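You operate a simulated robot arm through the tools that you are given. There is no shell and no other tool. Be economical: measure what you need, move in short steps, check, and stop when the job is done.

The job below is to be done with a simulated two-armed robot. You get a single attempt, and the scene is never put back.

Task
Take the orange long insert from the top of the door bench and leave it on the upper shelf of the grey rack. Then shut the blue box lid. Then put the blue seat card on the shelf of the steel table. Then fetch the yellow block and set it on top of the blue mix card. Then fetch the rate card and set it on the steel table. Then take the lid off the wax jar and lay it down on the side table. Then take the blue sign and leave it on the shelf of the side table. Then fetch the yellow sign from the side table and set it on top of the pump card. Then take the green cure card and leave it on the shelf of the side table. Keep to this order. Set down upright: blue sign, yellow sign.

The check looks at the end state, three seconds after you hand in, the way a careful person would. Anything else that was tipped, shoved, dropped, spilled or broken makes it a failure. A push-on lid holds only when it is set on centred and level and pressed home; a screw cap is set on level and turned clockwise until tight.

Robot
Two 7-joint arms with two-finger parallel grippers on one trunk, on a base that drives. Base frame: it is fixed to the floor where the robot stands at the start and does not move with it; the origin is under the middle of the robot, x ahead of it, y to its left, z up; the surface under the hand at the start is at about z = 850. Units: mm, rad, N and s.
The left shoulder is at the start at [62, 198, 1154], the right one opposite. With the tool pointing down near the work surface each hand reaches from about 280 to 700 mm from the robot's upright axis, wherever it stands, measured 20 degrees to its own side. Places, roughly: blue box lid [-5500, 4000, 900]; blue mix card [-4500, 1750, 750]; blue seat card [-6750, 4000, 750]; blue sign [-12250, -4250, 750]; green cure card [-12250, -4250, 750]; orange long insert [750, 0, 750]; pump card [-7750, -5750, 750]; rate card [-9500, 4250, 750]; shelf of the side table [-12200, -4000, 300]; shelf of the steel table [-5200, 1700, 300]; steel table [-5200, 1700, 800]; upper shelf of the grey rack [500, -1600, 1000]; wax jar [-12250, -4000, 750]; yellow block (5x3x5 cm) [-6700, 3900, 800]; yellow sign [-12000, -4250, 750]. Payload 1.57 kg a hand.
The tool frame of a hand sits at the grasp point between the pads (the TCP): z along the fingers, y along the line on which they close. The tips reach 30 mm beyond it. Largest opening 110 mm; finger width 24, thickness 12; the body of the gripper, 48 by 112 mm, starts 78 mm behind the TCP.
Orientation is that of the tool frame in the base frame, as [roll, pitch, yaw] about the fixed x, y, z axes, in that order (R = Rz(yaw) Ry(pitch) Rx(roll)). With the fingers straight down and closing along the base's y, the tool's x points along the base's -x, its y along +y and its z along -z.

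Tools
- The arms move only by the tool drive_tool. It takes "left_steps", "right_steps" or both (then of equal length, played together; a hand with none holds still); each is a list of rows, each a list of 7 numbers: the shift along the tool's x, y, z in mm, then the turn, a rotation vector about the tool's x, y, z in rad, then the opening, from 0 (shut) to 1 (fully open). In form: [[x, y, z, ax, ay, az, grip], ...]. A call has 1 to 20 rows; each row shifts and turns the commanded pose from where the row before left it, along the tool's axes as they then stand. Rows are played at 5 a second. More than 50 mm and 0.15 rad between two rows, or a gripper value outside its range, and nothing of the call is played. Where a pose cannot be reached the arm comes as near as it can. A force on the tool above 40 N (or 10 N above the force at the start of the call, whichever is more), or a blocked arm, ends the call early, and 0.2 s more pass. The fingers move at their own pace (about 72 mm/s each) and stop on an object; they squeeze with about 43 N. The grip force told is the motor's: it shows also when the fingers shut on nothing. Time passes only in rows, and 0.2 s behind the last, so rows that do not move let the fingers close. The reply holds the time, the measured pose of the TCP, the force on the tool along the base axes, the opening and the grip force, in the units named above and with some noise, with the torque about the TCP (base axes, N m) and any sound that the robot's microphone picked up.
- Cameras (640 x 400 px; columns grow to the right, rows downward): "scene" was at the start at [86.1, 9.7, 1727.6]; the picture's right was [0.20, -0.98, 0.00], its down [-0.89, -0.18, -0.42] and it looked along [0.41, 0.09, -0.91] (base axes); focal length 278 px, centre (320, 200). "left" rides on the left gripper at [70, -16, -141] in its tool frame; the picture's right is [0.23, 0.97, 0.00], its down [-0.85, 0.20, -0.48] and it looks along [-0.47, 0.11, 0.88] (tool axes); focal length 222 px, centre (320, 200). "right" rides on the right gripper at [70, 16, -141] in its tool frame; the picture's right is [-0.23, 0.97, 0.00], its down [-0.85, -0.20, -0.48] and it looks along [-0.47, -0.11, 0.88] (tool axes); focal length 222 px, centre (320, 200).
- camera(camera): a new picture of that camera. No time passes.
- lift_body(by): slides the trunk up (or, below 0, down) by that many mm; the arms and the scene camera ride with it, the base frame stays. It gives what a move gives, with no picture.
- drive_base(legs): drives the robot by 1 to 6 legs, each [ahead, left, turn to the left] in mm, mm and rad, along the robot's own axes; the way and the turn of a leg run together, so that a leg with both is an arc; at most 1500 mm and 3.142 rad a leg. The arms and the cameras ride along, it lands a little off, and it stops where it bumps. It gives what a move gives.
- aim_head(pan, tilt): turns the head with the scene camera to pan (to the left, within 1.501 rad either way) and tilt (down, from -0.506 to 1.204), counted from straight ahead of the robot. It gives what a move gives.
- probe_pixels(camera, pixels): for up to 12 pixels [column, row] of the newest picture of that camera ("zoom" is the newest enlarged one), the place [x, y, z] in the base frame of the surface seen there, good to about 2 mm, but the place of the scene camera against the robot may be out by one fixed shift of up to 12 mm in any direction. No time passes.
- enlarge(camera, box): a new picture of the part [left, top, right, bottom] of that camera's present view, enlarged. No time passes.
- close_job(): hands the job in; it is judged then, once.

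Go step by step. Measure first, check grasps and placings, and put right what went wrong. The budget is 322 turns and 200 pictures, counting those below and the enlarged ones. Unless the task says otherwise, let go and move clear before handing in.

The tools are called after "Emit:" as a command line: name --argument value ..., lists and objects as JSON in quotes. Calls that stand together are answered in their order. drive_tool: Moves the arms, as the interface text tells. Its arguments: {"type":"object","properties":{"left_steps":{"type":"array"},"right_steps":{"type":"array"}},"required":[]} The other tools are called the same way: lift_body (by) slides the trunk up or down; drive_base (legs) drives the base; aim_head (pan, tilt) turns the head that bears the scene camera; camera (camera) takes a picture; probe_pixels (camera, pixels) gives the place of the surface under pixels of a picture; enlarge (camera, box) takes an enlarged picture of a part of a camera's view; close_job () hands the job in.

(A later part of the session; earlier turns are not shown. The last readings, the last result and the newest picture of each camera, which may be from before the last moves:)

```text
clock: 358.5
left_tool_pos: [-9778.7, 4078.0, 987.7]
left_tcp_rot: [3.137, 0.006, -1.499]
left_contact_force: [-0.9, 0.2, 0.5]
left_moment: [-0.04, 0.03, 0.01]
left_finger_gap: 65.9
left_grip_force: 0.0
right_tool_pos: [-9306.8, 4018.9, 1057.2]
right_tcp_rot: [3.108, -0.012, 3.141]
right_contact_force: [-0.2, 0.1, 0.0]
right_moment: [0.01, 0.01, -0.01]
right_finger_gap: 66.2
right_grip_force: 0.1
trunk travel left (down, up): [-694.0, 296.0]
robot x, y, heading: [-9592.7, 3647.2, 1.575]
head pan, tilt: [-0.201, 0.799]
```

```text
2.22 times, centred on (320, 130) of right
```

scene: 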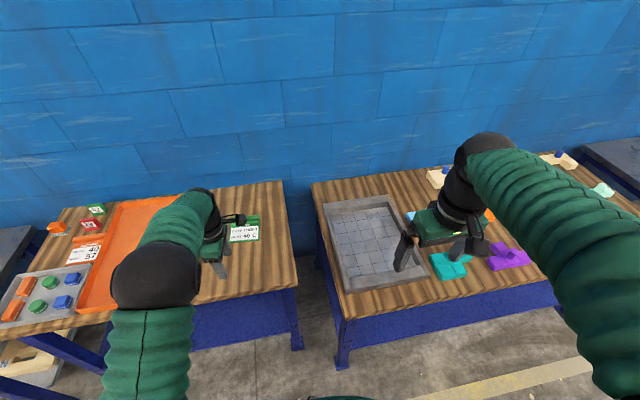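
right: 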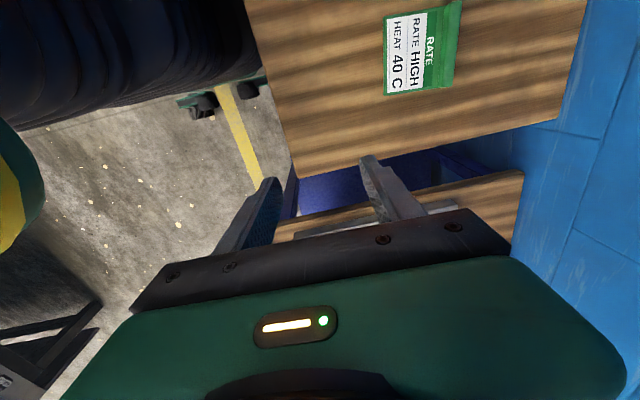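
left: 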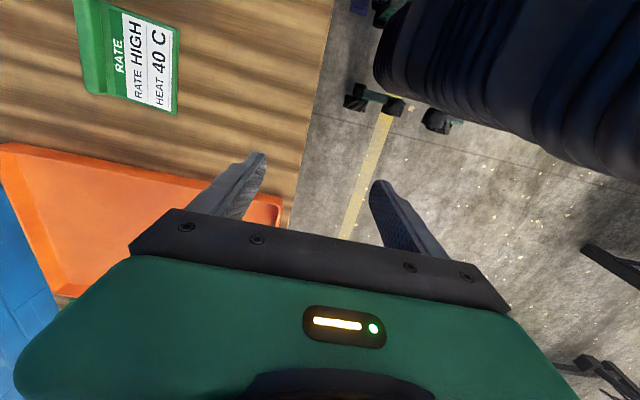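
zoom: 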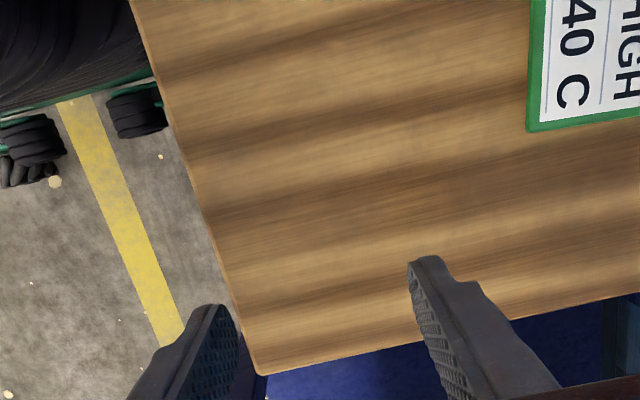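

A row was too long; I resend with shorter steps.

Emit:
drive_tool --right_steps '[[12, 37, 0, 0.0375, 0, 0.055, 0.6], [12, 37, 0, 0, 0, 0.055, 0.6], [12, 37, 0, 0, 0, 0, 0.6], [12, 37, 10, 0, 0, 0, 0.6], [12, 37, 20, 0, 0, 0, 0.6], [12, 37, 20, 0, 0, 0, 0.6], [0, 35, 30, 0, 0, 0, 0.6], [0, 0, 40, 0, 0, 0, 0.6], [0, 0, 0, 0, 0, 0, 0.6]]'

Emit:
enlarge --camera "right" --box '[200, 40, 440, 220]'

```text
clock: 360.5
left_tool_pos: [-9778.4, 4078.8, 986.5]
left_tcp_rot: [3.136, 0.008, -1.501]
left_contact_force: [-0.5, -0.3, 0.4]
left_moment: [-0.01, 0.02, 0.02]
left_finger_gap: 66.0
left_grip_force: 0.0
right_tool_pos: [-9357.0, 4279.3, 940.0]
right_tcp_rot: [-3.137, -0.012, 3.031]
right_contact_force: [0.6, 0.2, 0.9]
right_moment: [0.01, -0.02, 0.01]
right_finger_gap: 65.9
right_grip_force: 0.2
trunk travel left (down, up): [-694.0, 296.0]
robot x, y, heading: [-9591.6, 3649.7, 1.573]
head pan, tilt: [-0.201, 0.799]
```

```text
2.22 times, centred on (320, 130) of right
```

zoom: 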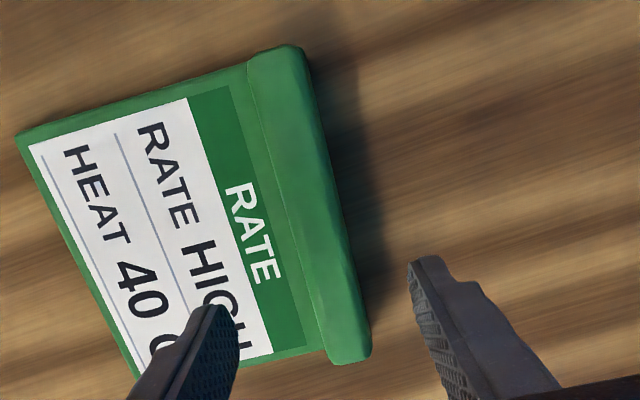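

Emit:
probe_pixels --camera "zoom" --pixels '[[252, 65], [300, 60], [330, 355], [365, 345], [285, 200], [330, 200], [310, 200], [300, 200], [20, 140], [270, 200]]'

```text
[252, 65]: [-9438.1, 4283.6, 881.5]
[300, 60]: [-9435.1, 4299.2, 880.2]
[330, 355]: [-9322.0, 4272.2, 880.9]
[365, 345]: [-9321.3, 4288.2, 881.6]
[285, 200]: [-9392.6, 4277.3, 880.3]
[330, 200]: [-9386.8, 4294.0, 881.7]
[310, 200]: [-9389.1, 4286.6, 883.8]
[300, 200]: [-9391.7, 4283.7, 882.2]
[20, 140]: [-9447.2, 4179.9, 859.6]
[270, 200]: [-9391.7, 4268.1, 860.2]
```

Bar centre ≈(−9380,4286), top 882. Align, descend to z≈893, close.

Emit:
drive_tool --right_steps '[[23.6, 4.1, 0, 0, 0, 0, 0.6], [0, 0, 24, 0, 0, 0, 0.6], [0, 0, 22, 0, 0, 0, 0.6], [0, 0, 0, 0, 0, 0, 0.6]]'

Emit:
camera --camera "right"

```text
clock: 361.5
left_tool_pos: [-9778.9, 4078.6, 986.5]
left_tcp_rot: [3.135, 0.006, -1.501]
left_contact_force: [-0.5, 0.2, 0.3]
left_moment: [0.02, 0.0, 0.0]
left_finger_gap: 65.9
left_grip_force: 0.1
right_tool_pos: [-9379.7, 4286.9, 893.2]
right_tcp_rot: [-3.136, -0.012, 3.029]
right_contact_force: [-0.3, -0.7, -0.5]
right_moment: [-0.01, -0.01, 0.0]
right_finger_gap: 66.0
right_grip_force: 0.1
trunk travel left (down, up): [-694.0, 296.0]
robot x, y, heading: [-9590.8, 3648.8, 1.573]
head pan, tilt: [-0.201, 0.799]
```

```text
102 pictures are left
```

right: 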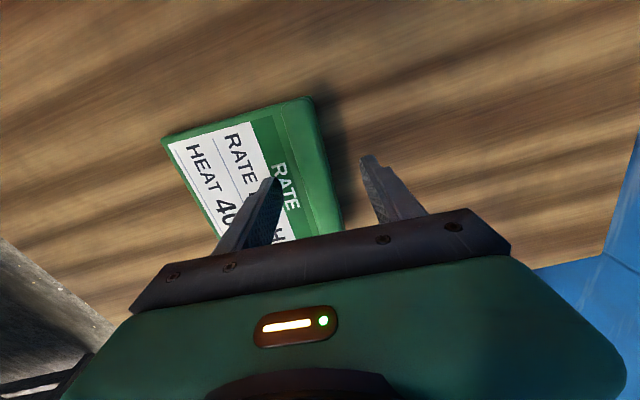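

Emit:
drive_tool --right_steps '[[0, 0, 0, 0, 0, 0, 0], [0, 0, 0, 0, 0, 0, 0], [0, 0, 0, 0, 0, 0, 0], [0, 0, 0, 0, 0, 0, 0]]'

Emit:
lift_body --by 120

Emit:
camera --camera "right"

```text
clock: 362.5
left_tool_pos: [-9778.6, 4079.9, 986.4]
left_tcp_rot: [3.136, 0.005, -1.502]
left_contact_force: [-0.3, 0.2, -0.1]
left_moment: [0.02, -0.01, -0.02]
left_finger_gap: 66.0
left_grip_force: 0.1
right_tool_pos: [-9380.4, 4287.7, 893.0]
right_tcp_rot: [-3.137, -0.012, 3.029]
right_contact_force: [0.1, 0.3, -0.3]
right_moment: [0.04, -0.02, 0.01]
right_finger_gap: 21.2
right_grip_force: 34.4
trunk travel left (down, up): [-694.0, 296.0]
robot x, y, heading: [-9590.9, 3649.1, 1.577]
head pan, tilt: [-0.201, 0.799]
```

```text
clock: 364.0
left_tool_pos: [-9778.9, 4080.4, 1106.2]
left_tcp_rot: [3.138, 0.006, -1.502]
left_contact_force: [-0.6, -0.8, 0.4]
left_moment: [-0.02, 0.02, 0.04]
left_finger_gap: 66.0
left_grip_force: 0.0
right_tool_pos: [-9379.8, 4285.6, 1013.2]
right_tcp_rot: [-3.135, -0.012, 3.03]
right_contact_force: [-0.6, -0.2, -1.1]
right_moment: [0.08, -0.02, 0.01]
right_finger_gap: 20.9
right_grip_force: 34.4
trunk travel left (down, up): [-814.0, 176.0]
robot x, y, heading: [-9588.6, 3648.3, 1.572]
head pan, tilt: [-0.201, 0.799]
```

```text
101 pictures are left
```

right: 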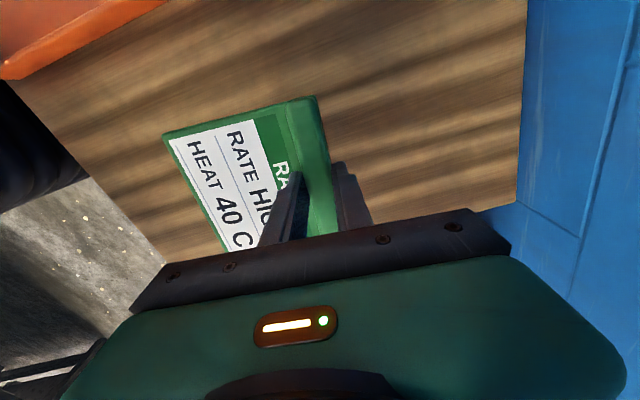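

Card held. Retract, back into the aisle, and slide east to the steel table.

Emit:
drive_tool --right_steps '[[0, -40, 0, 0, 0, 0, 0], [0, -40, 0, 0, 0, 0, 0], [0, -40, 0, 0, 0, 0, 0], [0, -40, 0, 0, 0, 0, 0], [0, -30, 0, 0, 0, 0, 0]]'

Emit:
drive_base --legs '[[-700, 0, 0], [0, -1225, 0], [0, -1225, 0], [0, -1225, 0], [0, -1220, 0]]'

Emit:
drive_base --legs '[[0, 0, 3.14]]'

Emit:
aim_head --pan -0.1 --tilt 0.7

Emit:
camera --camera "scene"

```text
clock: 365.2
left_tool_pos: [-9779.3, 4077.4, 1106.6]
left_tcp_rot: [3.137, 0.008, -1.502]
left_contact_force: [0.4, -0.4, -0.1]
left_moment: [0.01, 0.02, 0.01]
left_finger_gap: 66.2
left_grip_force: 0.0
right_tool_pos: [-9400.9, 4095.9, 1014.6]
right_tcp_rot: [3.141, -0.012, 3.029]
right_contact_force: [-0.1, -0.1, -0.3]
right_moment: [0.07, 0.06, 0.01]
right_finger_gap: 21.2
right_grip_force: 34.2
trunk travel left (down, up): [-814.0, 176.0]
robot x, y, heading: [-9590.2, 3645.7, 1.576]
head pan, tilt: [-0.201, 0.799]
```

```text
clock: 392.0
left_tool_pos: [-4922.1, 3410.6, 1106.0]
left_tcp_rot: [3.137, 0.005, -1.507]
left_contact_force: [-0.7, -0.3, -0.4]
left_moment: [0.03, -0.03, 0.02]
left_finger_gap: 66.0
left_grip_force: 0.2
right_tool_pos: [-4544.1, 3427.2, 1014.4]
right_tcp_rot: [-3.138, -0.01, 3.024]
right_contact_force: [0.1, 0.1, -0.7]
right_moment: [0.03, 0.0, 0.01]
right_finger_gap: 21.2
right_grip_force: 34.5
trunk travel left (down, up): [-814.0, 176.0]
robot x, y, heading: [-4737.3, 2982.8, 1.569]
head pan, tilt: [-0.201, 0.799]
```

```text
clock: 399.7
left_tool_pos: [-4555.7, 2544.9, 1106.5]
left_tcp_rot: [3.137, 0.007, 1.62]
left_contact_force: [-0.3, 0.4, -0.5]
left_moment: [-0.03, -0.01, -0.01]
left_finger_gap: 66.0
left_grip_force: 0.1
right_tool_pos: [-4932.4, 2534.6, 1016.4]
right_tcp_rot: [-3.138, -0.012, -0.135]
right_contact_force: [0.4, 0.3, -1.5]
right_moment: [-0.01, -0.05, 0.0]
right_finger_gap: 21.1
right_grip_force: 34.4
trunk travel left (down, up): [-814.0, 176.0]
robot x, y, heading: [-4734.7, 2976.5, -1.59]
head pan, tilt: [-0.201, 0.799]
```

```text
clock: 400.4
left_tool_pos: [-4554.3, 2545.3, 1108.2]
left_tcp_rot: [3.137, 0.008, 1.621]
left_contact_force: [-0.1, 0.3, -0.1]
left_moment: [0.0, 0.01, 0.02]
left_finger_gap: 66.0
left_grip_force: 0.1
right_tool_pos: [-4933.2, 2534.4, 1015.5]
right_tcp_rot: [-3.139, -0.011, -0.136]
right_contact_force: [1.0, 0.3, -1.3]
right_moment: [-0.04, 0.01, 0.02]
right_finger_gap: 21.1
right_grip_force: 34.7
trunk travel left (down, up): [-814.0, 176.0]
robot x, y, heading: [-4734.3, 2977.9, -1.589]
head pan, tilt: [-0.099, 0.7]
```

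```text
100 pictures are left
```

scene: 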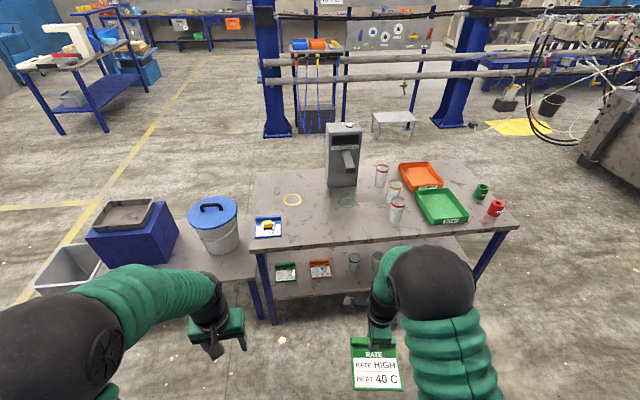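

Emit:
probe_pixels --camera "scene" --pixels '[[293, 199], [348, 201], [357, 203], [320, 215], [340, 225], [350, 238], [397, 212], [300, 225], [268, 228], [280, 222]]'

```text
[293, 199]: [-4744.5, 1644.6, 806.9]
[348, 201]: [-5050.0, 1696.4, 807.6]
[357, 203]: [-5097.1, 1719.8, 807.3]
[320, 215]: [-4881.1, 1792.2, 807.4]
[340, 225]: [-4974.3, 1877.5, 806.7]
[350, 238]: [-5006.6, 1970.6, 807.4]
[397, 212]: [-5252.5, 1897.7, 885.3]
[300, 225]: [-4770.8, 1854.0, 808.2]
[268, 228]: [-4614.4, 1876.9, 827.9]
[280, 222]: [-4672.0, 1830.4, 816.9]
```

Free spot: bar at (−4870,1848), well away from circles and cups. I position there.

Emit:
drive_base --legs '[[0, 68, 0.018], [585, 0, 0]]'

Emit:
drive_tool --right_steps '[[0, 35, 0, 0, 0, -0.06, 0], [0, 35, 0, 0, 0, -0.06, 0], [0, 35, 0, 0, 0, 0, 0], [0, 0, 0, 0, 0, 0, 0]]'

Emit:
camera --camera "right"

```text
clock: 404.3
left_tool_pos: [-4484.4, 1972.0, 1108.8]
left_tcp_rot: [3.134, 0.01, 1.632]
left_contact_force: [0.4, 0.5, 1.1]
left_moment: [-0.01, 0.0, 0.0]
left_finger_gap: 65.9
left_grip_force: 0.0
right_tool_pos: [-4860.3, 1956.2, 1016.7]
right_tcp_rot: [3.14, -0.014, -0.12]
right_contact_force: [0.3, -0.7, 0.0]
right_moment: [-0.03, 0.02, 0.02]
right_finger_gap: 21.1
right_grip_force: 34.6
trunk travel left (down, up): [-814.0, 176.0]
robot x, y, heading: [-4668.7, 2402.3, -1.577]
head pan, tilt: [-0.099, 0.7]
```

```text
clock: 405.3
left_tool_pos: [-4473.6, 1970.1, 1107.0]
left_tcp_rot: [-3.139, 0.01, 1.634]
left_contact_force: [0.5, 0.5, 0.0]
left_moment: [0.02, 0.03, 0.01]
left_finger_gap: 66.0
left_grip_force: 0.1
right_tool_pos: [-4858.1, 1848.3, 1018.5]
right_tcp_rot: [3.141, -0.005, 0.002]
right_contact_force: [0.4, -0.6, -0.3]
right_moment: [-0.02, 0.02, -0.01]
right_finger_gap: 21.1
right_grip_force: 34.3
trunk travel left (down, up): [-814.0, 176.0]
robot x, y, heading: [-4668.3, 2403.3, -1.576]
head pan, tilt: [-0.099, 0.7]
```

```text
99 pictures are left
```

right: 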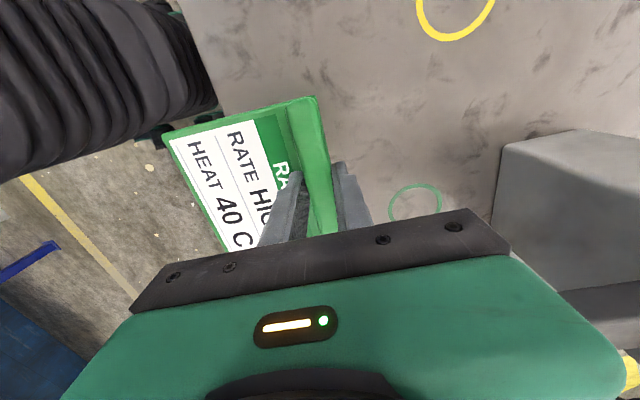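

Emit:
lift_body --by -160

Emit:
drive_tool --right_steps '[[0, 0, 6, 0, 0, 0, 0], [0, 0, 4, 0, 0, 0, 0], [0, 0, 2, 0, 0, 0, 0], [0, 0, 0, 0, 0, 0, 0]]'

Emit:
camera --camera "right"

```text
clock: 407.1
left_tool_pos: [-4478.1, 1971.0, 947.0]
left_tcp_rot: [-3.141, 0.01, 1.632]
left_contact_force: [0.4, -0.6, -0.5]
left_moment: [-0.01, 0.0, 0.01]
left_finger_gap: 65.9
left_grip_force: 0.0
right_tool_pos: [-4861.5, 1849.5, 858.4]
right_tcp_rot: [3.141, -0.008, -0.001]
right_contact_force: [0.2, -0.6, -0.1]
right_moment: [-0.05, -0.02, 0.03]
right_finger_gap: 21.2
right_grip_force: 34.9
trunk travel left (down, up): [-654.0, 336.0]
robot x, y, heading: [-4665.4, 2398.5, -1.579]
head pan, tilt: [-0.099, 0.7]
```

```text
clock: 408.1
left_tool_pos: [-4480.4, 1969.9, 948.6]
left_tcp_rot: [3.139, 0.012, 1.631]
left_contact_force: [0.4, 0.2, 0.4]
left_moment: [0.02, 0.01, -0.01]
left_finger_gap: 66.1
left_grip_force: 0.0
right_tool_pos: [-4864.5, 1848.5, 846.9]
right_tcp_rot: [-3.142, -0.011, 0.002]
right_contact_force: [-0.9, -0.1, -0.1]
right_moment: [0.0, 0.0, 0.0]
right_finger_gap: 21.1
right_grip_force: 34.1
trunk travel left (down, up): [-654.0, 336.0]
robot x, y, heading: [-4667.8, 2400.4, -1.58]
head pan, tilt: [-0.099, 0.7]
```

```text
98 pictures are left
```

right: 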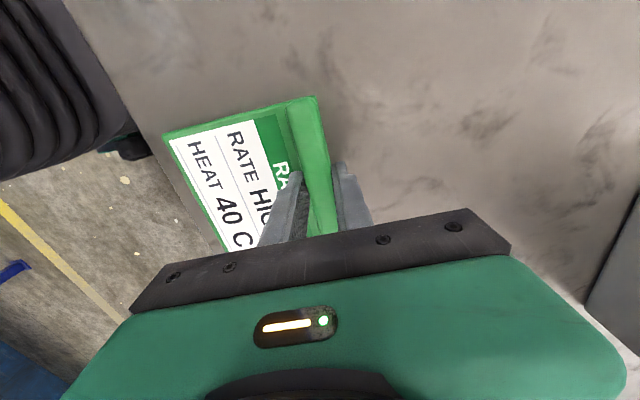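

I check the card's margin to the table's front edge.

Emit:
probe_pixels --camera "right" --pixels '[[165, 135], [205, 225], [110, 60], [80, 20], [150, 120], [215, 110], [172, 170]]'

```text
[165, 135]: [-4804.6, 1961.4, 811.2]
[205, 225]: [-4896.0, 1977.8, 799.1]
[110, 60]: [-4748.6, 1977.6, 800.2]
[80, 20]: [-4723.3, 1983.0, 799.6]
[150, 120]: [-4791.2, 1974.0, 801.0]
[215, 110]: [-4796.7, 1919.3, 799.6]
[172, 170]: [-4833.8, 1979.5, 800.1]
```

Emit:
drive_tool --right_steps '[[0, 20, 0, 0, 0, 0, 0], [0, 0, 2, 0, 0, 0, 0], [0, 0, 1.5, 0, 0, 0, 0], [0, 0, 1.5, 0, 0, 0, 0], [0, 0, 0, 0, 0, 0, 0]]'

```text
clock: 409.3
left_tool_pos: [-4479.6, 1972.7, 948.8]
left_tcp_rot: [3.141, 0.011, 1.633]
left_contact_force: [-0.2, -1.1, 0.6]
left_moment: [0.01, 0.03, -0.01]
left_finger_gap: 66.0
left_grip_force: 0.1
right_tool_pos: [-4863.3, 1828.7, 843.2]
right_tcp_rot: [3.136, -0.007, 0.0]
right_contact_force: [-1.6, -3.0, 21.0]
right_moment: [0.16, -0.58, -0.01]
right_finger_gap: 21.2
right_grip_force: 34.8
trunk travel left (down, up): [-654.0, 336.0]
robot x, y, heading: [-4669.5, 2400.1, -1.576]
head pan, tilt: [-0.099, 0.7]
```

Contact at 21 N. Release and rise.

Emit:
drive_tool --right_steps '[[0, 0, 0, 0, 0, 0, 0.35], [0, 0, 0, 0, 0, 0, 0.45], [0, 0, 0, 0, 0, 0, 0.45], [0, 0, -40, 0, 0, 0, 0.5], [0, 0, -40, 0, 0, 0, 0.5], [0, 0, -40, 0, 0, 0, 0.5]]'

Emit:
camera --camera "right"

```text
clock: 410.7
left_tool_pos: [-4478.4, 1970.4, 947.3]
left_tcp_rot: [3.141, 0.009, 1.632]
left_contact_force: [0.0, -0.4, -0.2]
left_moment: [0.02, -0.03, -0.01]
left_finger_gap: 66.0
left_grip_force: 0.0
right_tool_pos: [-4862.3, 1830.5, 960.8]
right_tcp_rot: [-3.14, -0.009, 0.001]
right_contact_force: [0.0, -0.1, 0.6]
right_moment: [-0.01, -0.01, 0.0]
right_finger_gap: 54.9
right_grip_force: 0.0
trunk travel left (down, up): [-654.0, 336.0]
robot x, y, heading: [-4667.2, 2400.7, -1.582]
head pan, tilt: [-0.099, 0.7]
```

```text
97 pictures are left
```

right: 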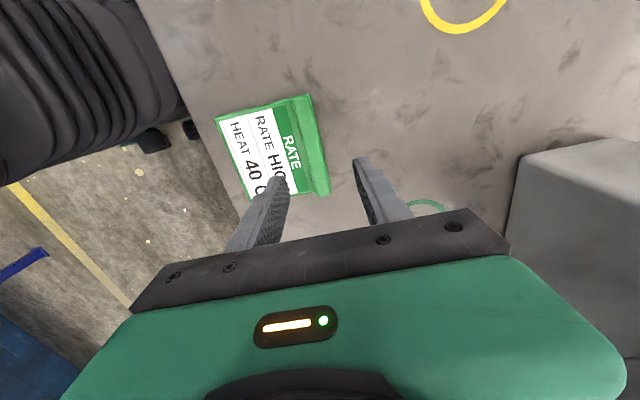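

Rate card lies on the table. Next target is the side table near (−12250,−4000). I retract and take the eastern aisle south.

Emit:
drive_tool --right_steps '[[0, -40, 0, 0, 0, 0, 0.8], [0, -40, 0, 0, 0, 0, 0.8], [0, -40, 0, 0, 0, 0, 0.8], [0, -40, 0, 0, 0, 0, 0.8]]'

Emit:
lift_body --by 120

Emit:
drive_base --legs '[[-500, 0, 0], [0, 1110, 0], [0, 1110, 0], [1450, 0, 0], [1400, 0, 0]]'

Emit:
aim_head --pan -0.5 --tilt 0.3

Emit:
camera --camera "scene"

```text
clock: 411.7
left_tool_pos: [-4480.2, 1972.3, 948.8]
left_tcp_rot: [3.14, 0.012, 1.634]
left_contact_force: [0.3, -0.1, 0.2]
left_moment: [-0.02, 0.01, 0.01]
left_finger_gap: 66.2
left_grip_force: 0.1
right_tool_pos: [-4864.6, 1992.3, 961.1]
right_tcp_rot: [3.138, -0.01, 0.003]
right_contact_force: [0.6, 0.7, -0.3]
right_moment: [-0.01, 0.02, 0.03]
right_finger_gap: 88.1
right_grip_force: 0.1
trunk travel left (down, up): [-654.0, 336.0]
robot x, y, heading: [-4668.5, 2398.7, -1.575]
head pan, tilt: [-0.099, 0.7]
```

```text
clock: 413.2
left_tool_pos: [-4478.9, 1969.8, 1067.7]
left_tcp_rot: [3.14, 0.011, 1.631]
left_contact_force: [-0.1, -0.1, -0.3]
left_moment: [0.01, -0.01, -0.02]
left_finger_gap: 66.3
left_grip_force: 0.1
right_tool_pos: [-4863.9, 1988.4, 1080.0]
right_tcp_rot: [-3.14, -0.012, 0.0]
right_contact_force: [-0.1, -0.4, -0.8]
right_moment: [-0.01, 0.01, 0.0]
right_finger_gap: 88.1
right_grip_force: 0.1
trunk travel left (down, up): [-774.0, 216.0]
robot x, y, heading: [-4670.2, 2399.4, -1.577]
head pan, tilt: [-0.099, 0.7]
```

```text
clock: 440.0
left_tool_pos: [-2348.5, -438.6, 1067.9]
left_tcp_rot: [3.14, 0.011, 1.647]
left_contact_force: [-0.3, 0.2, 1.1]
left_moment: [0.01, 0.0, 0.01]
left_finger_gap: 66.2
left_grip_force: 0.0
right_tool_pos: [-2732.9, -423.8, 1080.7]
right_tcp_rot: [3.14, -0.011, 0.013]
right_contact_force: [0.3, -0.6, 1.0]
right_moment: [0.02, 0.01, -0.01]
right_finger_gap: 88.1
right_grip_force: 0.0
trunk travel left (down, up): [-774.0, 216.0]
robot x, y, heading: [-2545.9, -14.4, -1.57]
head pan, tilt: [-0.099, 0.7]
```

```text
clock: 440.9
left_tool_pos: [-2348.1, -439.6, 1068.3]
left_tcp_rot: [3.14, 0.01, 1.645]
left_contact_force: [0.0, 0.5, 0.6]
left_moment: [-0.04, -0.02, 0.03]
left_finger_gap: 66.1
left_grip_force: 0.0
right_tool_pos: [-2734.2, -424.6, 1080.1]
right_tcp_rot: [3.14, -0.009, 0.012]
right_contact_force: [0.6, -0.2, 0.1]
right_moment: [-0.02, -0.02, 0.01]
right_finger_gap: 87.7
right_grip_force: 0.1
trunk travel left (down, up): [-774.0, 216.0]
robot x, y, heading: [-2539.2, -11.8, -1.565]
head pan, tilt: [-0.499, 0.3]
```

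```text
96 pictures are left
```

scene: 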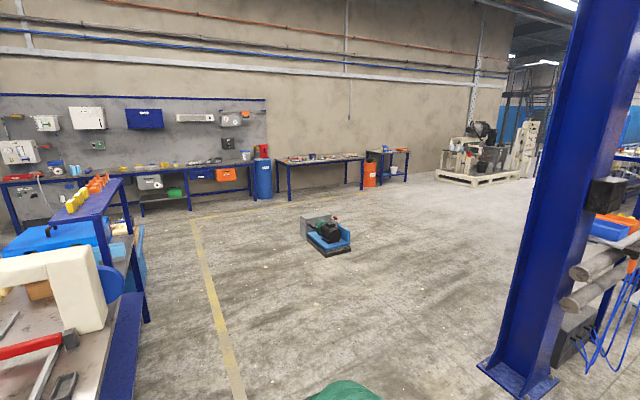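

Emit:
probe_pixels --camera "scene" --pixels '[[330, 235], [345, 250], [140, 300], [285, 195], [365, 185], [405, 180], [470, 185], [530, 165], [500, 385], [400, 250], [385, 152], [320, 160]]'

```text
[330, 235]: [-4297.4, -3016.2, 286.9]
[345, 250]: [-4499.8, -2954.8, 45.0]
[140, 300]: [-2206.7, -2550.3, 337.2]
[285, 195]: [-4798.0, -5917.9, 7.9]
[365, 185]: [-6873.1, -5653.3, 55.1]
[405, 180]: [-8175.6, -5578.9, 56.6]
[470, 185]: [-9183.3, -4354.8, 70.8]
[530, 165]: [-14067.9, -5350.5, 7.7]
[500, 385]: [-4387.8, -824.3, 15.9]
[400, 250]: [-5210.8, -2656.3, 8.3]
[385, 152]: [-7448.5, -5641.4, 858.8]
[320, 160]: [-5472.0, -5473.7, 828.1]
```

Route: to (−3500,−1950), then west between the columns and the floor pump.

Emit:
drive_base --legs '[[0, 0, -0.466], [1450, 0, 0], [713, 0, 0], [0, 0, -1.11]]'

Emit:
aim_head --pan 0.0 --tilt 0.25

Emit:
camera --camera "scene"

```text
clock: 455.7
left_tool_pos: [-3893.6, -2170.2, 1067.8]
left_tcp_rot: [3.139, 0.011, 0.067]
left_contact_force: [-0.4, -0.6, -0.1]
left_moment: [0.01, 0.01, 0.0]
left_finger_gap: 66.0
left_grip_force: 0.0
right_tool_pos: [-3877.7, -1785.0, 1080.6]
right_tcp_rot: [3.14, -0.008, -1.56]
right_contact_force: [0.3, 0.8, -0.9]
right_moment: [0.02, 0.0, 0.0]
right_finger_gap: 88.0
right_grip_force: 0.0
trunk travel left (down, up): [-774.0, 216.0]
robot x, y, heading: [-3466.8, -1978.9, -3.14]
head pan, tilt: [-0.499, 0.3]
```

```text
clock: 456.7
left_tool_pos: [-3891.2, -2170.4, 1067.2]
left_tcp_rot: [3.141, 0.012, 0.068]
left_contact_force: [1.0, -0.4, 0.4]
left_moment: [0.01, 0.05, 0.0]
left_finger_gap: 66.1
left_grip_force: 0.1
right_tool_pos: [-3875.5, -1785.0, 1080.5]
right_tcp_rot: [3.138, -0.011, -1.563]
right_contact_force: [-0.3, 0.1, -0.4]
right_moment: [-0.01, -0.01, 0.01]
right_finger_gap: 88.1
right_grip_force: 0.0
trunk travel left (down, up): [-774.0, 216.0]
robot x, y, heading: [-3471.1, -1979.9, -3.138]
head pan, tilt: [0.0, 0.25]
```

```text
95 pictures are left
```

scene: 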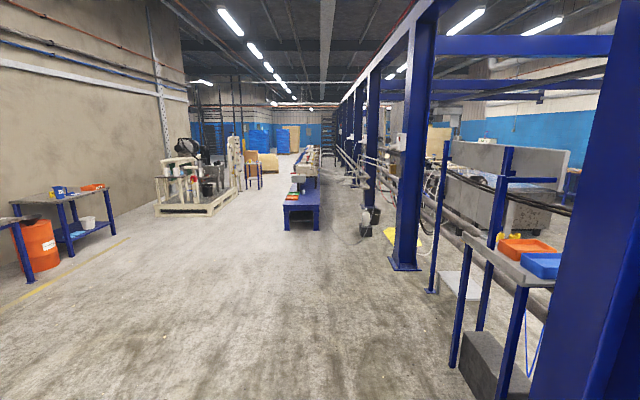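

Emit:
enlarge --camera "scene" --box '[130, 100, 370, 260]'

Emit:
probe_pixels --camera "scene" --pixels '[[300, 230], [288, 200], [297, 190], [300, 175], [306, 150], [255, 175], [268, 175], [240, 190], [210, 205], [275, 185], [365, 230], [257, 183]]'

```text
2.50 times, centred on (250, 180) of scene
```

zoom: 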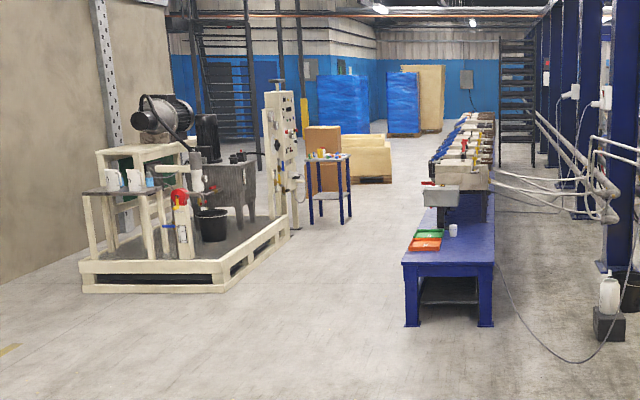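

```text
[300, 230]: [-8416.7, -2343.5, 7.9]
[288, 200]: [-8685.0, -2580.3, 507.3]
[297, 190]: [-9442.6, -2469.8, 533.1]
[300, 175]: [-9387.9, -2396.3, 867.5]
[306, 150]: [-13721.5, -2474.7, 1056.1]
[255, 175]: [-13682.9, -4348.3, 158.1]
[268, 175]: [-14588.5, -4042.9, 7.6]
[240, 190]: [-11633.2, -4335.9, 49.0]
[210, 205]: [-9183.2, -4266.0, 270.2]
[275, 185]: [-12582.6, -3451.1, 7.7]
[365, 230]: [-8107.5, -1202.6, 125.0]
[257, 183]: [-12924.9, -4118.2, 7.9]
```

The small side table with blue legs stands past the white machine; the aisle at y≈−3400 leads there. I drive on.

Emit:
drive_base --legs '[[1250, 0, 0], [1250, 0, 0], [1400, 820, 0], [1100, 580, 0], [1400, 0, 0], [1400, 0, 0]]'

Emit:
aim_head --pan 0.5 --tilt 0.4

Emit:
camera --camera "scene"

```text
refused: leg 3 is longer than a leg can be; nothing moved
```

```text
clock: 457.6
left_tool_pos: [-3891.1, -2171.2, 1068.8]
left_tcp_rot: [3.14, 0.013, 0.069]
left_contact_force: [1.0, 0.4, 0.1]
left_moment: [-0.01, 0.03, 0.03]
left_finger_gap: 66.3
left_grip_force: 0.1
right_tool_pos: [-3876.0, -1784.3, 1081.0]
right_tcp_rot: [3.139, -0.009, -1.561]
right_contact_force: [-0.3, 0.1, -0.2]
right_moment: [0.0, 0.01, 0.02]
right_finger_gap: 88.2
right_grip_force: 0.1
trunk travel left (down, up): [-774.0, 216.0]
robot x, y, heading: [-3463.2, -1978.4, -3.138]
head pan, tilt: [0.499, 0.4]
```

```text
93 pictures are left
```

scene: 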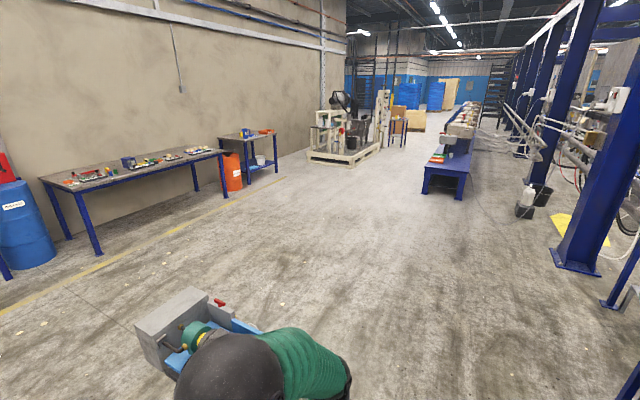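

A leg was too long; I resend with shorter diagonal legs.

Emit:
drive_base --legs '[[1250, 0, 0], [1250, 0, 0], [1250, 700, 0], [1250, 700, 0], [1400, 0, 0], [1400, 0, 0]]'

Emit:
camera --camera "scene"

```text
clock: 496.5
left_tool_pos: [-11622.8, -3963.0, 1068.6]
left_tcp_rot: [3.141, 0.013, 0.139]
left_contact_force: [-0.1, 0.2, -0.3]
left_moment: [-0.02, -0.02, -0.01]
left_finger_gap: 65.9
left_grip_force: 0.1
right_tool_pos: [-11636.6, -3577.4, 1080.3]
right_tcp_rot: [3.14, -0.01, -1.492]
right_contact_force: [0.1, 0.9, -0.3]
right_moment: [0.0, -0.02, 0.01]
right_finger_gap: 87.8
right_grip_force: 0.0
trunk travel left (down, up): [-774.0, 216.0]
robot x, y, heading: [-11213.3, -3743.4, -3.07]
head pan, tilt: [0.499, 0.4]
```

```text
92 pictures are left
```

scene: 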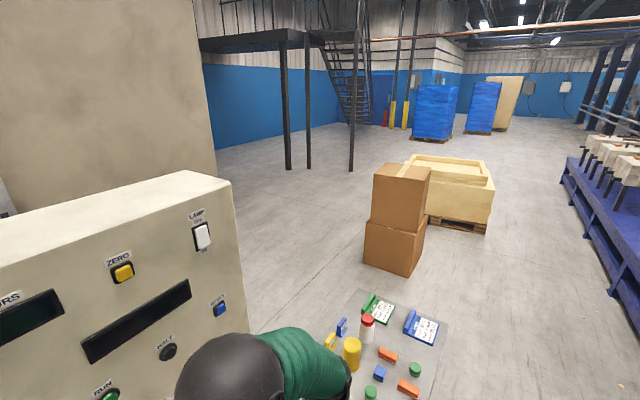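

I drifted close to the machine. I shift right (+y), then go ahead and turn south toward the table.

Emit:
drive_base --legs '[[0, -480, -0.07], [950, 0, 0], [0, 0, 1.571]]'

Emit:
aim_head --pan 0.0 --tilt 0.7

Emit:
camera --camera "scene"

```text
clock: 507.8
left_tool_pos: [-11982.9, -3686.0, 1069.5]
left_tcp_rot: [3.139, 0.015, 1.668]
left_contact_force: [0.6, 0.9, 0.0]
left_moment: [-0.04, 0.0, -0.03]
left_finger_gap: 66.1
left_grip_force: 0.1
right_tool_pos: [-12367.5, -3680.5, 1081.3]
right_tcp_rot: [3.138, -0.01, 0.036]
right_contact_force: [0.1, -0.5, -0.2]
right_moment: [-0.01, -0.02, 0.01]
right_finger_gap: 87.9
right_grip_force: 0.0
trunk travel left (down, up): [-774.0, 216.0]
robot x, y, heading: [-12189.4, -3268.5, -1.541]
head pan, tilt: [0.499, 0.4]
```

```text
clock: 508.7
left_tool_pos: [-11982.4, -3684.4, 1070.3]
left_tcp_rot: [3.14, 0.014, 1.667]
left_contact_force: [0.0, 0.2, 0.0]
left_moment: [0.04, -0.01, 0.02]
left_finger_gap: 65.7
left_grip_force: 0.0
right_tool_pos: [-12368.1, -3678.2, 1081.2]
right_tcp_rot: [3.137, -0.01, 0.037]
right_contact_force: [-0.4, -0.6, -0.9]
right_moment: [0.0, 0.01, 0.0]
right_finger_gap: 88.1
right_grip_force: 0.0
trunk travel left (down, up): [-774.0, 216.0]
robot x, y, heading: [-12188.4, -3268.4, -1.543]
head pan, tilt: [0.0, 0.7]
```

```text
91 pictures are left
```

scene: 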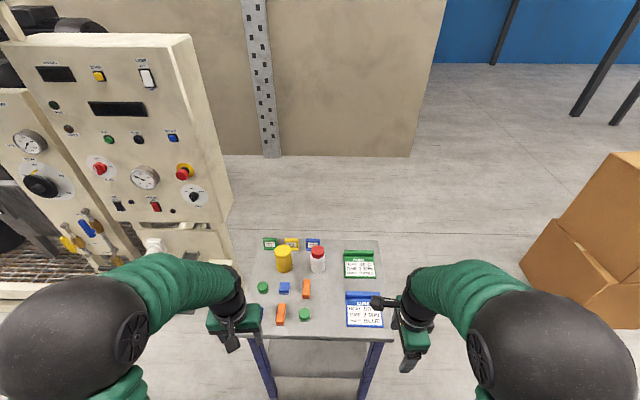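

Emit:
enlarge --camera "scene" --box '[230, 220, 410, 345]'

Emit:
probe_pixels --camera "scene" --pixels '[[318, 252], [318, 268], [284, 255], [270, 242], [292, 242], [313, 242], [360, 254], [360, 268], [364, 310], [250, 335], [385, 335], [265, 240]]'

```text
3.20 times, centred on (320, 282) of scene
```

zoom: 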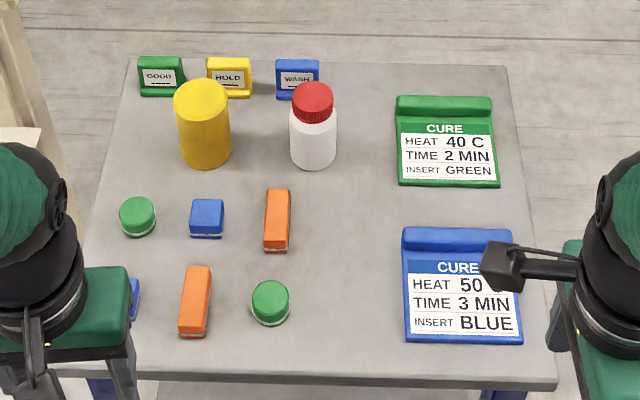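

```text
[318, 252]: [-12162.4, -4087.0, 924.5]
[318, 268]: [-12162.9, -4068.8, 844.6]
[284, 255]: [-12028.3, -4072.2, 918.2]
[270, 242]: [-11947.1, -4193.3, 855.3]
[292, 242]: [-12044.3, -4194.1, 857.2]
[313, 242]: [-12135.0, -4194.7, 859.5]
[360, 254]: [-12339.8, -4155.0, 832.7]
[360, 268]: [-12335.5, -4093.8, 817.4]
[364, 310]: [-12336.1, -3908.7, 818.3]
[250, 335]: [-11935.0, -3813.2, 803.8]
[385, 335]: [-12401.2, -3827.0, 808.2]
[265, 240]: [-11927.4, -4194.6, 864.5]
```

The white jar with the red cap (zoom 313,125) should be the wax jar; signs GOOD/HOLD/WASH behind. I look at the jar close up.

Emit:
enlarge --camera "scene" --box '[265, 230, 345, 280]'

Emit:
camera --camera "left"

```text
8.00 times, centred on (305, 255) of scene
```

zoom: 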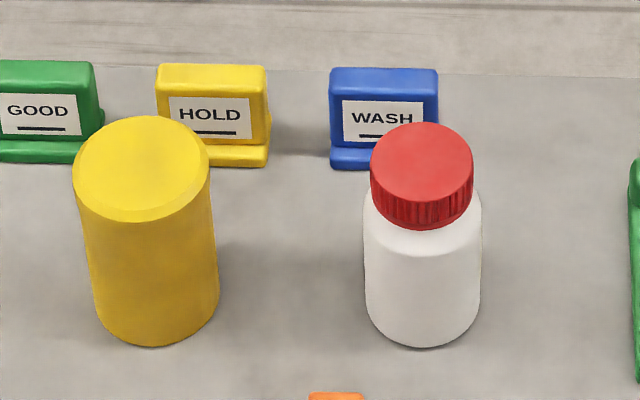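

```text
88 pictures are left
```

left: 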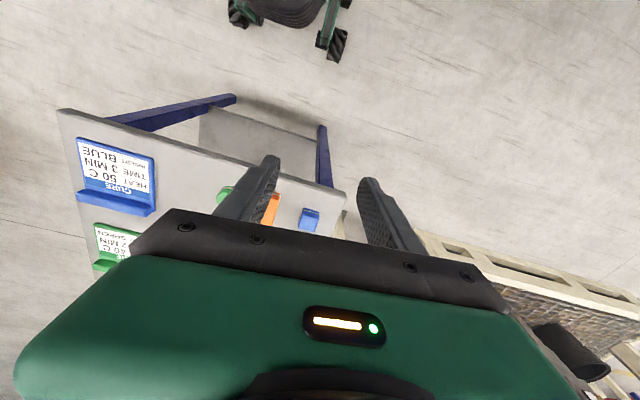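

It is a ribbed screw cap. I'll hold the body with the left hand from front-left and unscrew with the right from above. First I check the machine panel's clearance on my left.

Emit:
probe_pixels --camera "scene" --pixels '[[222, 200], [205, 225], [185, 150], [160, 245], [225, 170], [190, 240], [140, 250], [240, 250]]'

```text
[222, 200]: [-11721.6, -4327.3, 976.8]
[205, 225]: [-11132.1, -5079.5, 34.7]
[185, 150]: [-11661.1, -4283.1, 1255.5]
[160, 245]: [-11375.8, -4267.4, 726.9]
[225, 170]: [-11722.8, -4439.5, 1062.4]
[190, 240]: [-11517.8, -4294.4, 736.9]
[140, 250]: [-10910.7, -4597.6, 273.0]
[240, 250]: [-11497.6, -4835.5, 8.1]
```

Emit:
drive_base --legs '[[0, 106, -0.028], [222, 0, 0]]'

Emit:
drive_tool --left_steps '[[0, 0, 0, 0, 0, 0.118, 0.9], [0, 0, 0, 0, 0, 0.118, 0.9], [0, 0, 0, 0, 0, 0.118, 0.9], [0, 0, 0, 0, 0, 0.118, 0.9], [0, 0, 0, 0, 0, 0.118, 0.9], [0, 0, 0, 0, -0.137, 0, 0.9], [0, 0, 0, 0, -0.137, 0, 0.9], [0, 0, 0, 0, -0.137, 0, 0.9], [0, 0, 0, 0, -0.137, 0, 0.9], [0, 0, 0, 0, -0.137, 0, 0.9], [0, 0, 0, 0, -0.137, 0, 0.9], [0, 0, 0, 0, -0.137, 0, 0.9]]'

Emit:
camera --camera "left"

Emit:
camera --camera "scene"

```text
clock: 511.2
left_tool_pos: [-11864.3, -3907.8, 1067.4]
left_tcp_rot: [-3.128, 0.015, 1.643]
left_contact_force: [0.8, 0.9, -0.1]
left_moment: [0.0, 0.12, 0.03]
left_finger_gap: 66.0
left_grip_force: 0.1
right_tool_pos: [-12251.2, -3893.7, 1086.5]
right_tcp_rot: [3.135, 0.008, 0.013]
right_contact_force: [1.3, -0.4, -0.2]
right_moment: [0.03, 0.14, -0.01]
right_finger_gap: 88.0
right_grip_force: 0.2
trunk travel left (down, up): [-774.0, 216.0]
robot x, y, heading: [-12074.7, -3488.9, -1.563]
head pan, tilt: [0.0, 0.7]
```

```text
clock: 513.8
left_tool_pos: [-11866.5, -3934.0, 1063.8]
left_tcp_rot: [3.132, 0.974, 1.043]
left_contact_force: [0.1, -0.2, -0.1]
left_moment: [0.02, 0.03, 0.01]
left_finger_gap: 99.0
left_grip_force: 0.1
left hand out of reach, approached as far as the arm can: row 10, 11, 12
right_tool_pos: [-12261.7, -3895.3, 1083.3]
right_tcp_rot: [3.137, -0.005, 0.014]
right_contact_force: [-0.4, -0.4, 0.4]
right_moment: [-0.02, 0.03, 0.0]
right_finger_gap: 88.0
right_grip_force: 0.1
trunk travel left (down, up): [-774.0, 216.0]
robot x, y, heading: [-12071.7, -3489.9, -1.567]
head pan, tilt: [0.0, 0.7]
```

```text
87 pictures are left
```

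left: 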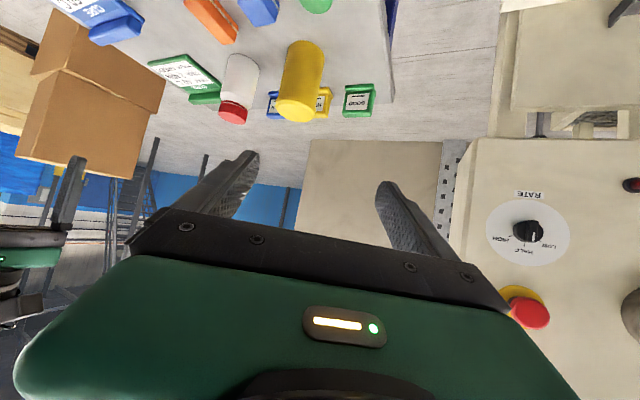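

```text
86 pictures are left
```

scene: 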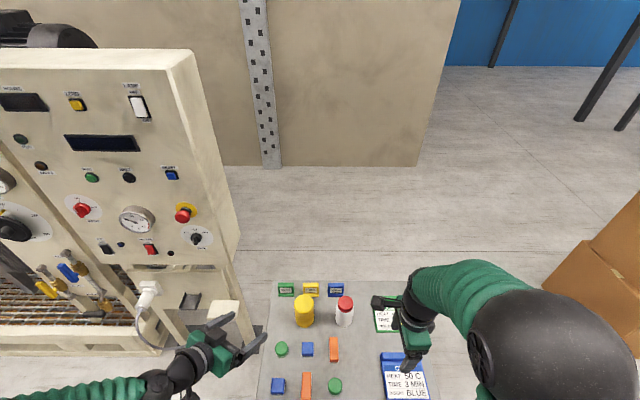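

Pose reached. I probe the jar and yellow cylinder through the left camera.

Emit:
enlarge --camera "left" --box '[140, 0, 400, 160]'

Emit:
probe_pixels --camera "left" --pixels '[[233, 115], [233, 103], [238, 80], [240, 65], [226, 80], [255, 78], [296, 108], [300, 70], [220, 110], [246, 116], [225, 40], [262, 60]]'

```text
2.46 times, centred on (270, 80) of left
```

zoom: 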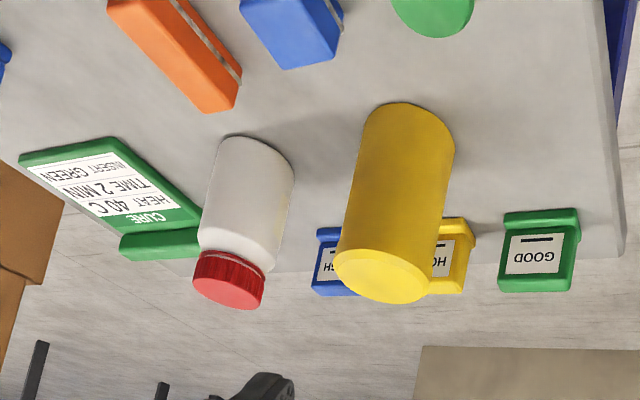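

```text
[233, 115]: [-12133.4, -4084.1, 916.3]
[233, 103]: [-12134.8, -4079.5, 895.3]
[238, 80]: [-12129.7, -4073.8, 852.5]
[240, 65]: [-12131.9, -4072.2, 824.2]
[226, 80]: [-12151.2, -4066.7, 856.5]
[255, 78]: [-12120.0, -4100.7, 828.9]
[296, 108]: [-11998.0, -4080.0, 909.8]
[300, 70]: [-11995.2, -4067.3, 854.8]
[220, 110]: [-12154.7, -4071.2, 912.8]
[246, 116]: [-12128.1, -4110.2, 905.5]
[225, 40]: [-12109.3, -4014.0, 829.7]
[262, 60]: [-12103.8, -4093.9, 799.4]
```

Jar axis ≈(−12149,−4096), body radius ≈29.5, cap top ≈917. I bring the left hand to the pre-grasp point 130 mm before it.

Emit:
drive_tool --left_steps '[[2.6, -23.2, 32, 0, 0, 0, 0.75], [2.6, -23.2, 32, 0, 0, 0, 0.75], [2.6, -23.2, 32, 0, 0, 0, 0.75], [2.6, -23.2, 32, 0, 0, 0, 0.75], [2.6, -23.2, 32, 0, 0, 0, 0.75], [2.6, -23.2, 32, 0, 0, 0, 0.75], [2.6, -23.2, 32, 0, 0, 0, 0.75], [0, 0, 0, 0, 0, 0, 0.75]]'

Emit:
camera --camera "left"

```text
clock: 515.6
left_tool_pos: [-12099.7, -4006.4, 922.9]
left_tcp_rot: [3.121, 0.968, 1.037]
left_contact_force: [-0.5, 0.5, 0.0]
left_moment: [-0.03, -0.01, -0.02]
left_finger_gap: 82.4
left_grip_force: 0.1
right_tool_pos: [-12268.2, -3896.6, 1082.0]
right_tcp_rot: [3.136, -0.012, 0.012]
right_contact_force: [0.5, -0.2, -0.1]
right_moment: [-0.02, -0.01, -0.02]
right_finger_gap: 87.7
right_grip_force: 0.1
trunk travel left (down, up): [-774.0, 216.0]
robot x, y, heading: [-12073.9, -3488.0, -1.566]
head pan, tilt: [0.0, 0.7]
```

```text
84 pictures are left
```

left: 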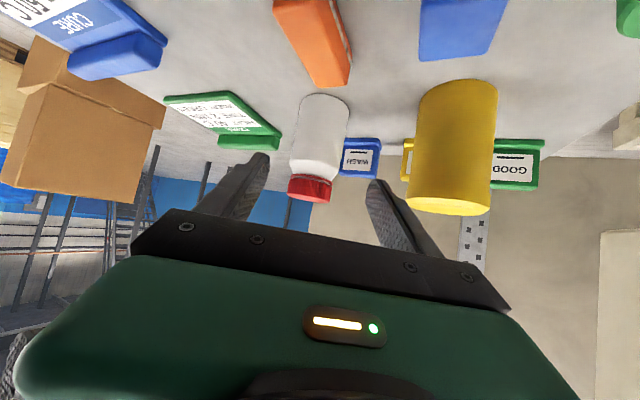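

Emit:
probe_pixels --camera "left" --pixels '[[319, 140], [297, 140], [343, 140], [305, 150], [335, 145], [319, 165], [312, 185], [312, 197], [325, 195], [327, 100]]'

```text
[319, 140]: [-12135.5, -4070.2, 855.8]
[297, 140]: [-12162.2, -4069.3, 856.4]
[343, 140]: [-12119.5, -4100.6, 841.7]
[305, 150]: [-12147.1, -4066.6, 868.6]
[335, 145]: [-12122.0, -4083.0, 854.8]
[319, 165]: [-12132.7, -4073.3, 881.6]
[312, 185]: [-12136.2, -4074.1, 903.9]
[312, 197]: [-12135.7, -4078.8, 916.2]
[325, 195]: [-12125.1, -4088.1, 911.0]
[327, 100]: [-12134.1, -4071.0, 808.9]
```

Jar axis confirmed at (−12149,−4096). Advance 125 mm and close on the body.

Emit:
drive_tool --left_steps '[[0.55, 0.8, 31.4, 0, 0, 0, 0.75], [0.55, 0.8, 31.4, 0, 0, 0, 0.75], [0.55, 0.8, 31.4, 0, 0, 0, 0.75], [0.55, 0.8, 31.3, 0, 0, 0, 0.75], [0, 0, 0, 0, 0, 0, 0.75]]'

Emit:
camera --camera "left"

```text
clock: 516.8
left_tool_pos: [-12145.4, -4095.7, 848.2]
left_tcp_rot: [3.123, 0.968, 1.036]
left_contact_force: [0.4, 0.1, -0.3]
left_moment: [-0.05, 0.03, -0.02]
left_finger_gap: 82.6
left_grip_force: 0.0
right_tool_pos: [-12268.2, -3896.4, 1081.3]
right_tcp_rot: [3.137, -0.012, 0.012]
right_contact_force: [-0.1, -0.2, -0.7]
right_moment: [0.04, 0.02, -0.02]
right_finger_gap: 88.1
right_grip_force: 0.0
trunk travel left (down, up): [-774.0, 216.0]
robot x, y, heading: [-12069.9, -3486.6, -1.566]
head pan, tilt: [0.0, 0.7]
```

```text
83 pictures are left
```

left: 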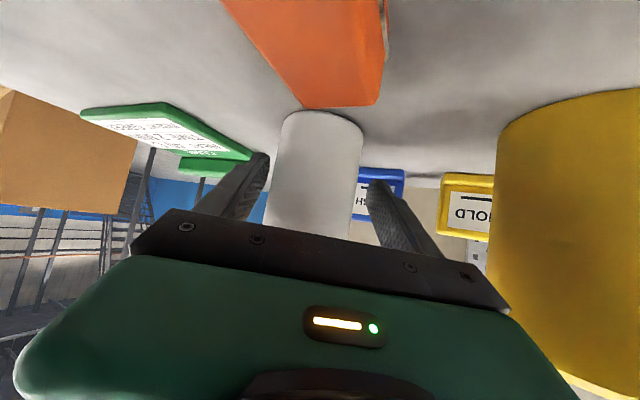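

Well centred. Close the left hand on the jar body.

Emit:
drive_tool --left_steps '[[0, 0, 0, 0, 0, 0, 0.3], [0, 0, 0, 0, 0, 0, 0.3], [0, 0, 0, 0, 0, 0, 0.3]]'

Emit:
camera --camera "right"

```text
clock: 517.6
left_tool_pos: [-12147.1, -4094.7, 848.5]
left_tcp_rot: [3.122, 0.969, 1.035]
left_contact_force: [-1.8, 0.2, 1.0]
left_moment: [0.07, 0.11, -0.03]
left_finger_gap: 58.4
left_grip_force: 43.1
right_tool_pos: [-12268.9, -3895.6, 1083.2]
right_tcp_rot: [3.135, -0.011, 0.013]
right_contact_force: [0.6, 0.0, 0.3]
right_moment: [0.0, -0.03, -0.02]
right_finger_gap: 88.1
right_grip_force: 0.1
trunk travel left (down, up): [-774.0, 216.0]
robot x, y, heading: [-12074.6, -3490.6, -1.571]
head pan, tilt: [0.0, 0.7]
```

```text
82 pictures are left
```

right: 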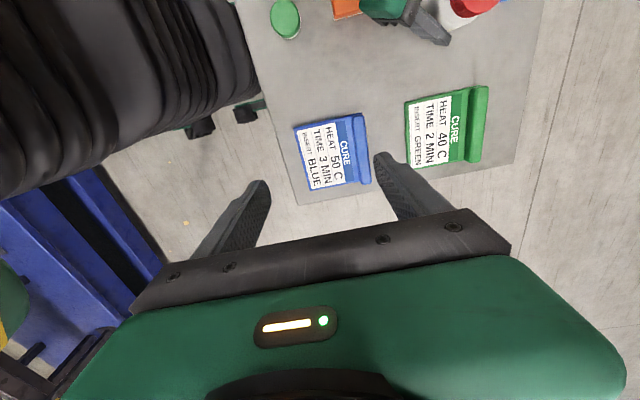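

Jar held (58.4 mm). Now the right hand goes over the cap, turned to yaw ≈0.45.

Emit:
drive_tool --right_steps '[[23.8, 40, 0, 0, 0, 0, 0.75], [23.8, 40, 0, 0, 0, 0, 0.75], [23.8, 40, 0, 0, 0, 0, 0.75], [23.8, 40, 0, 0, 0, 0, 0.75], [23.8, 40, 0, 0, 0, 0, 0.75], [0, 0, 0, 0, 0, -0.146, 0.7], [0, 0, 0, 0, 0, -0.146, 0.7], [0, 0, 0, 0, 0, -0.146, 0.7], [0, 0, 40, 0, 0, 0, 0.7], [0, 0, 40, 0, 0, 0, 0.7], [0, 0, 0, 0, 0, 0, 0.7]]'

Emit:
camera --camera "right"

```text
clock: 520.0
left_tool_pos: [-12145.9, -4095.2, 847.8]
left_tcp_rot: [3.122, 0.968, 1.038]
left_contact_force: [0.2, -1.0, 1.4]
left_moment: [-0.01, 0.03, -0.02]
left_finger_gap: 58.3
left_grip_force: 42.8
right_tool_pos: [-12145.3, -4096.5, 1003.4]
right_tcp_rot: [3.131, -0.006, 0.449]
right_contact_force: [0.6, 0.4, 1.2]
right_moment: [-0.01, 0.01, 0.04]
right_finger_gap: 77.1
right_grip_force: 0.1
trunk travel left (down, up): [-774.0, 216.0]
robot x, y, heading: [-12077.0, -3486.4, -1.569]
head pan, tilt: [0.0, 0.7]
```

```text
81 pictures are left
```

right: 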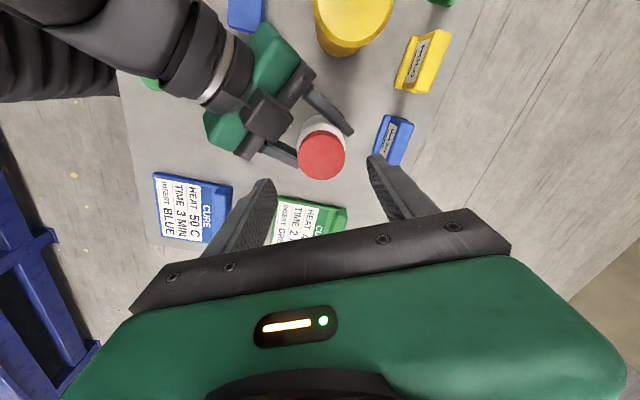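

Emit:
probe_pixels --camera "right" --pixels '[[321, 158], [301, 160], [343, 158], [321, 136], [322, 176], [285, 150], [255, 130]]'

```text
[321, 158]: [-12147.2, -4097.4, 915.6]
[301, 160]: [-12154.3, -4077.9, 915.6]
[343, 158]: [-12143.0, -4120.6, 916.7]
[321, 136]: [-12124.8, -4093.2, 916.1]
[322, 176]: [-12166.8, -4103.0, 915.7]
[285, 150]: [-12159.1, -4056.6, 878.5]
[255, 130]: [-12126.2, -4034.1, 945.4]
```

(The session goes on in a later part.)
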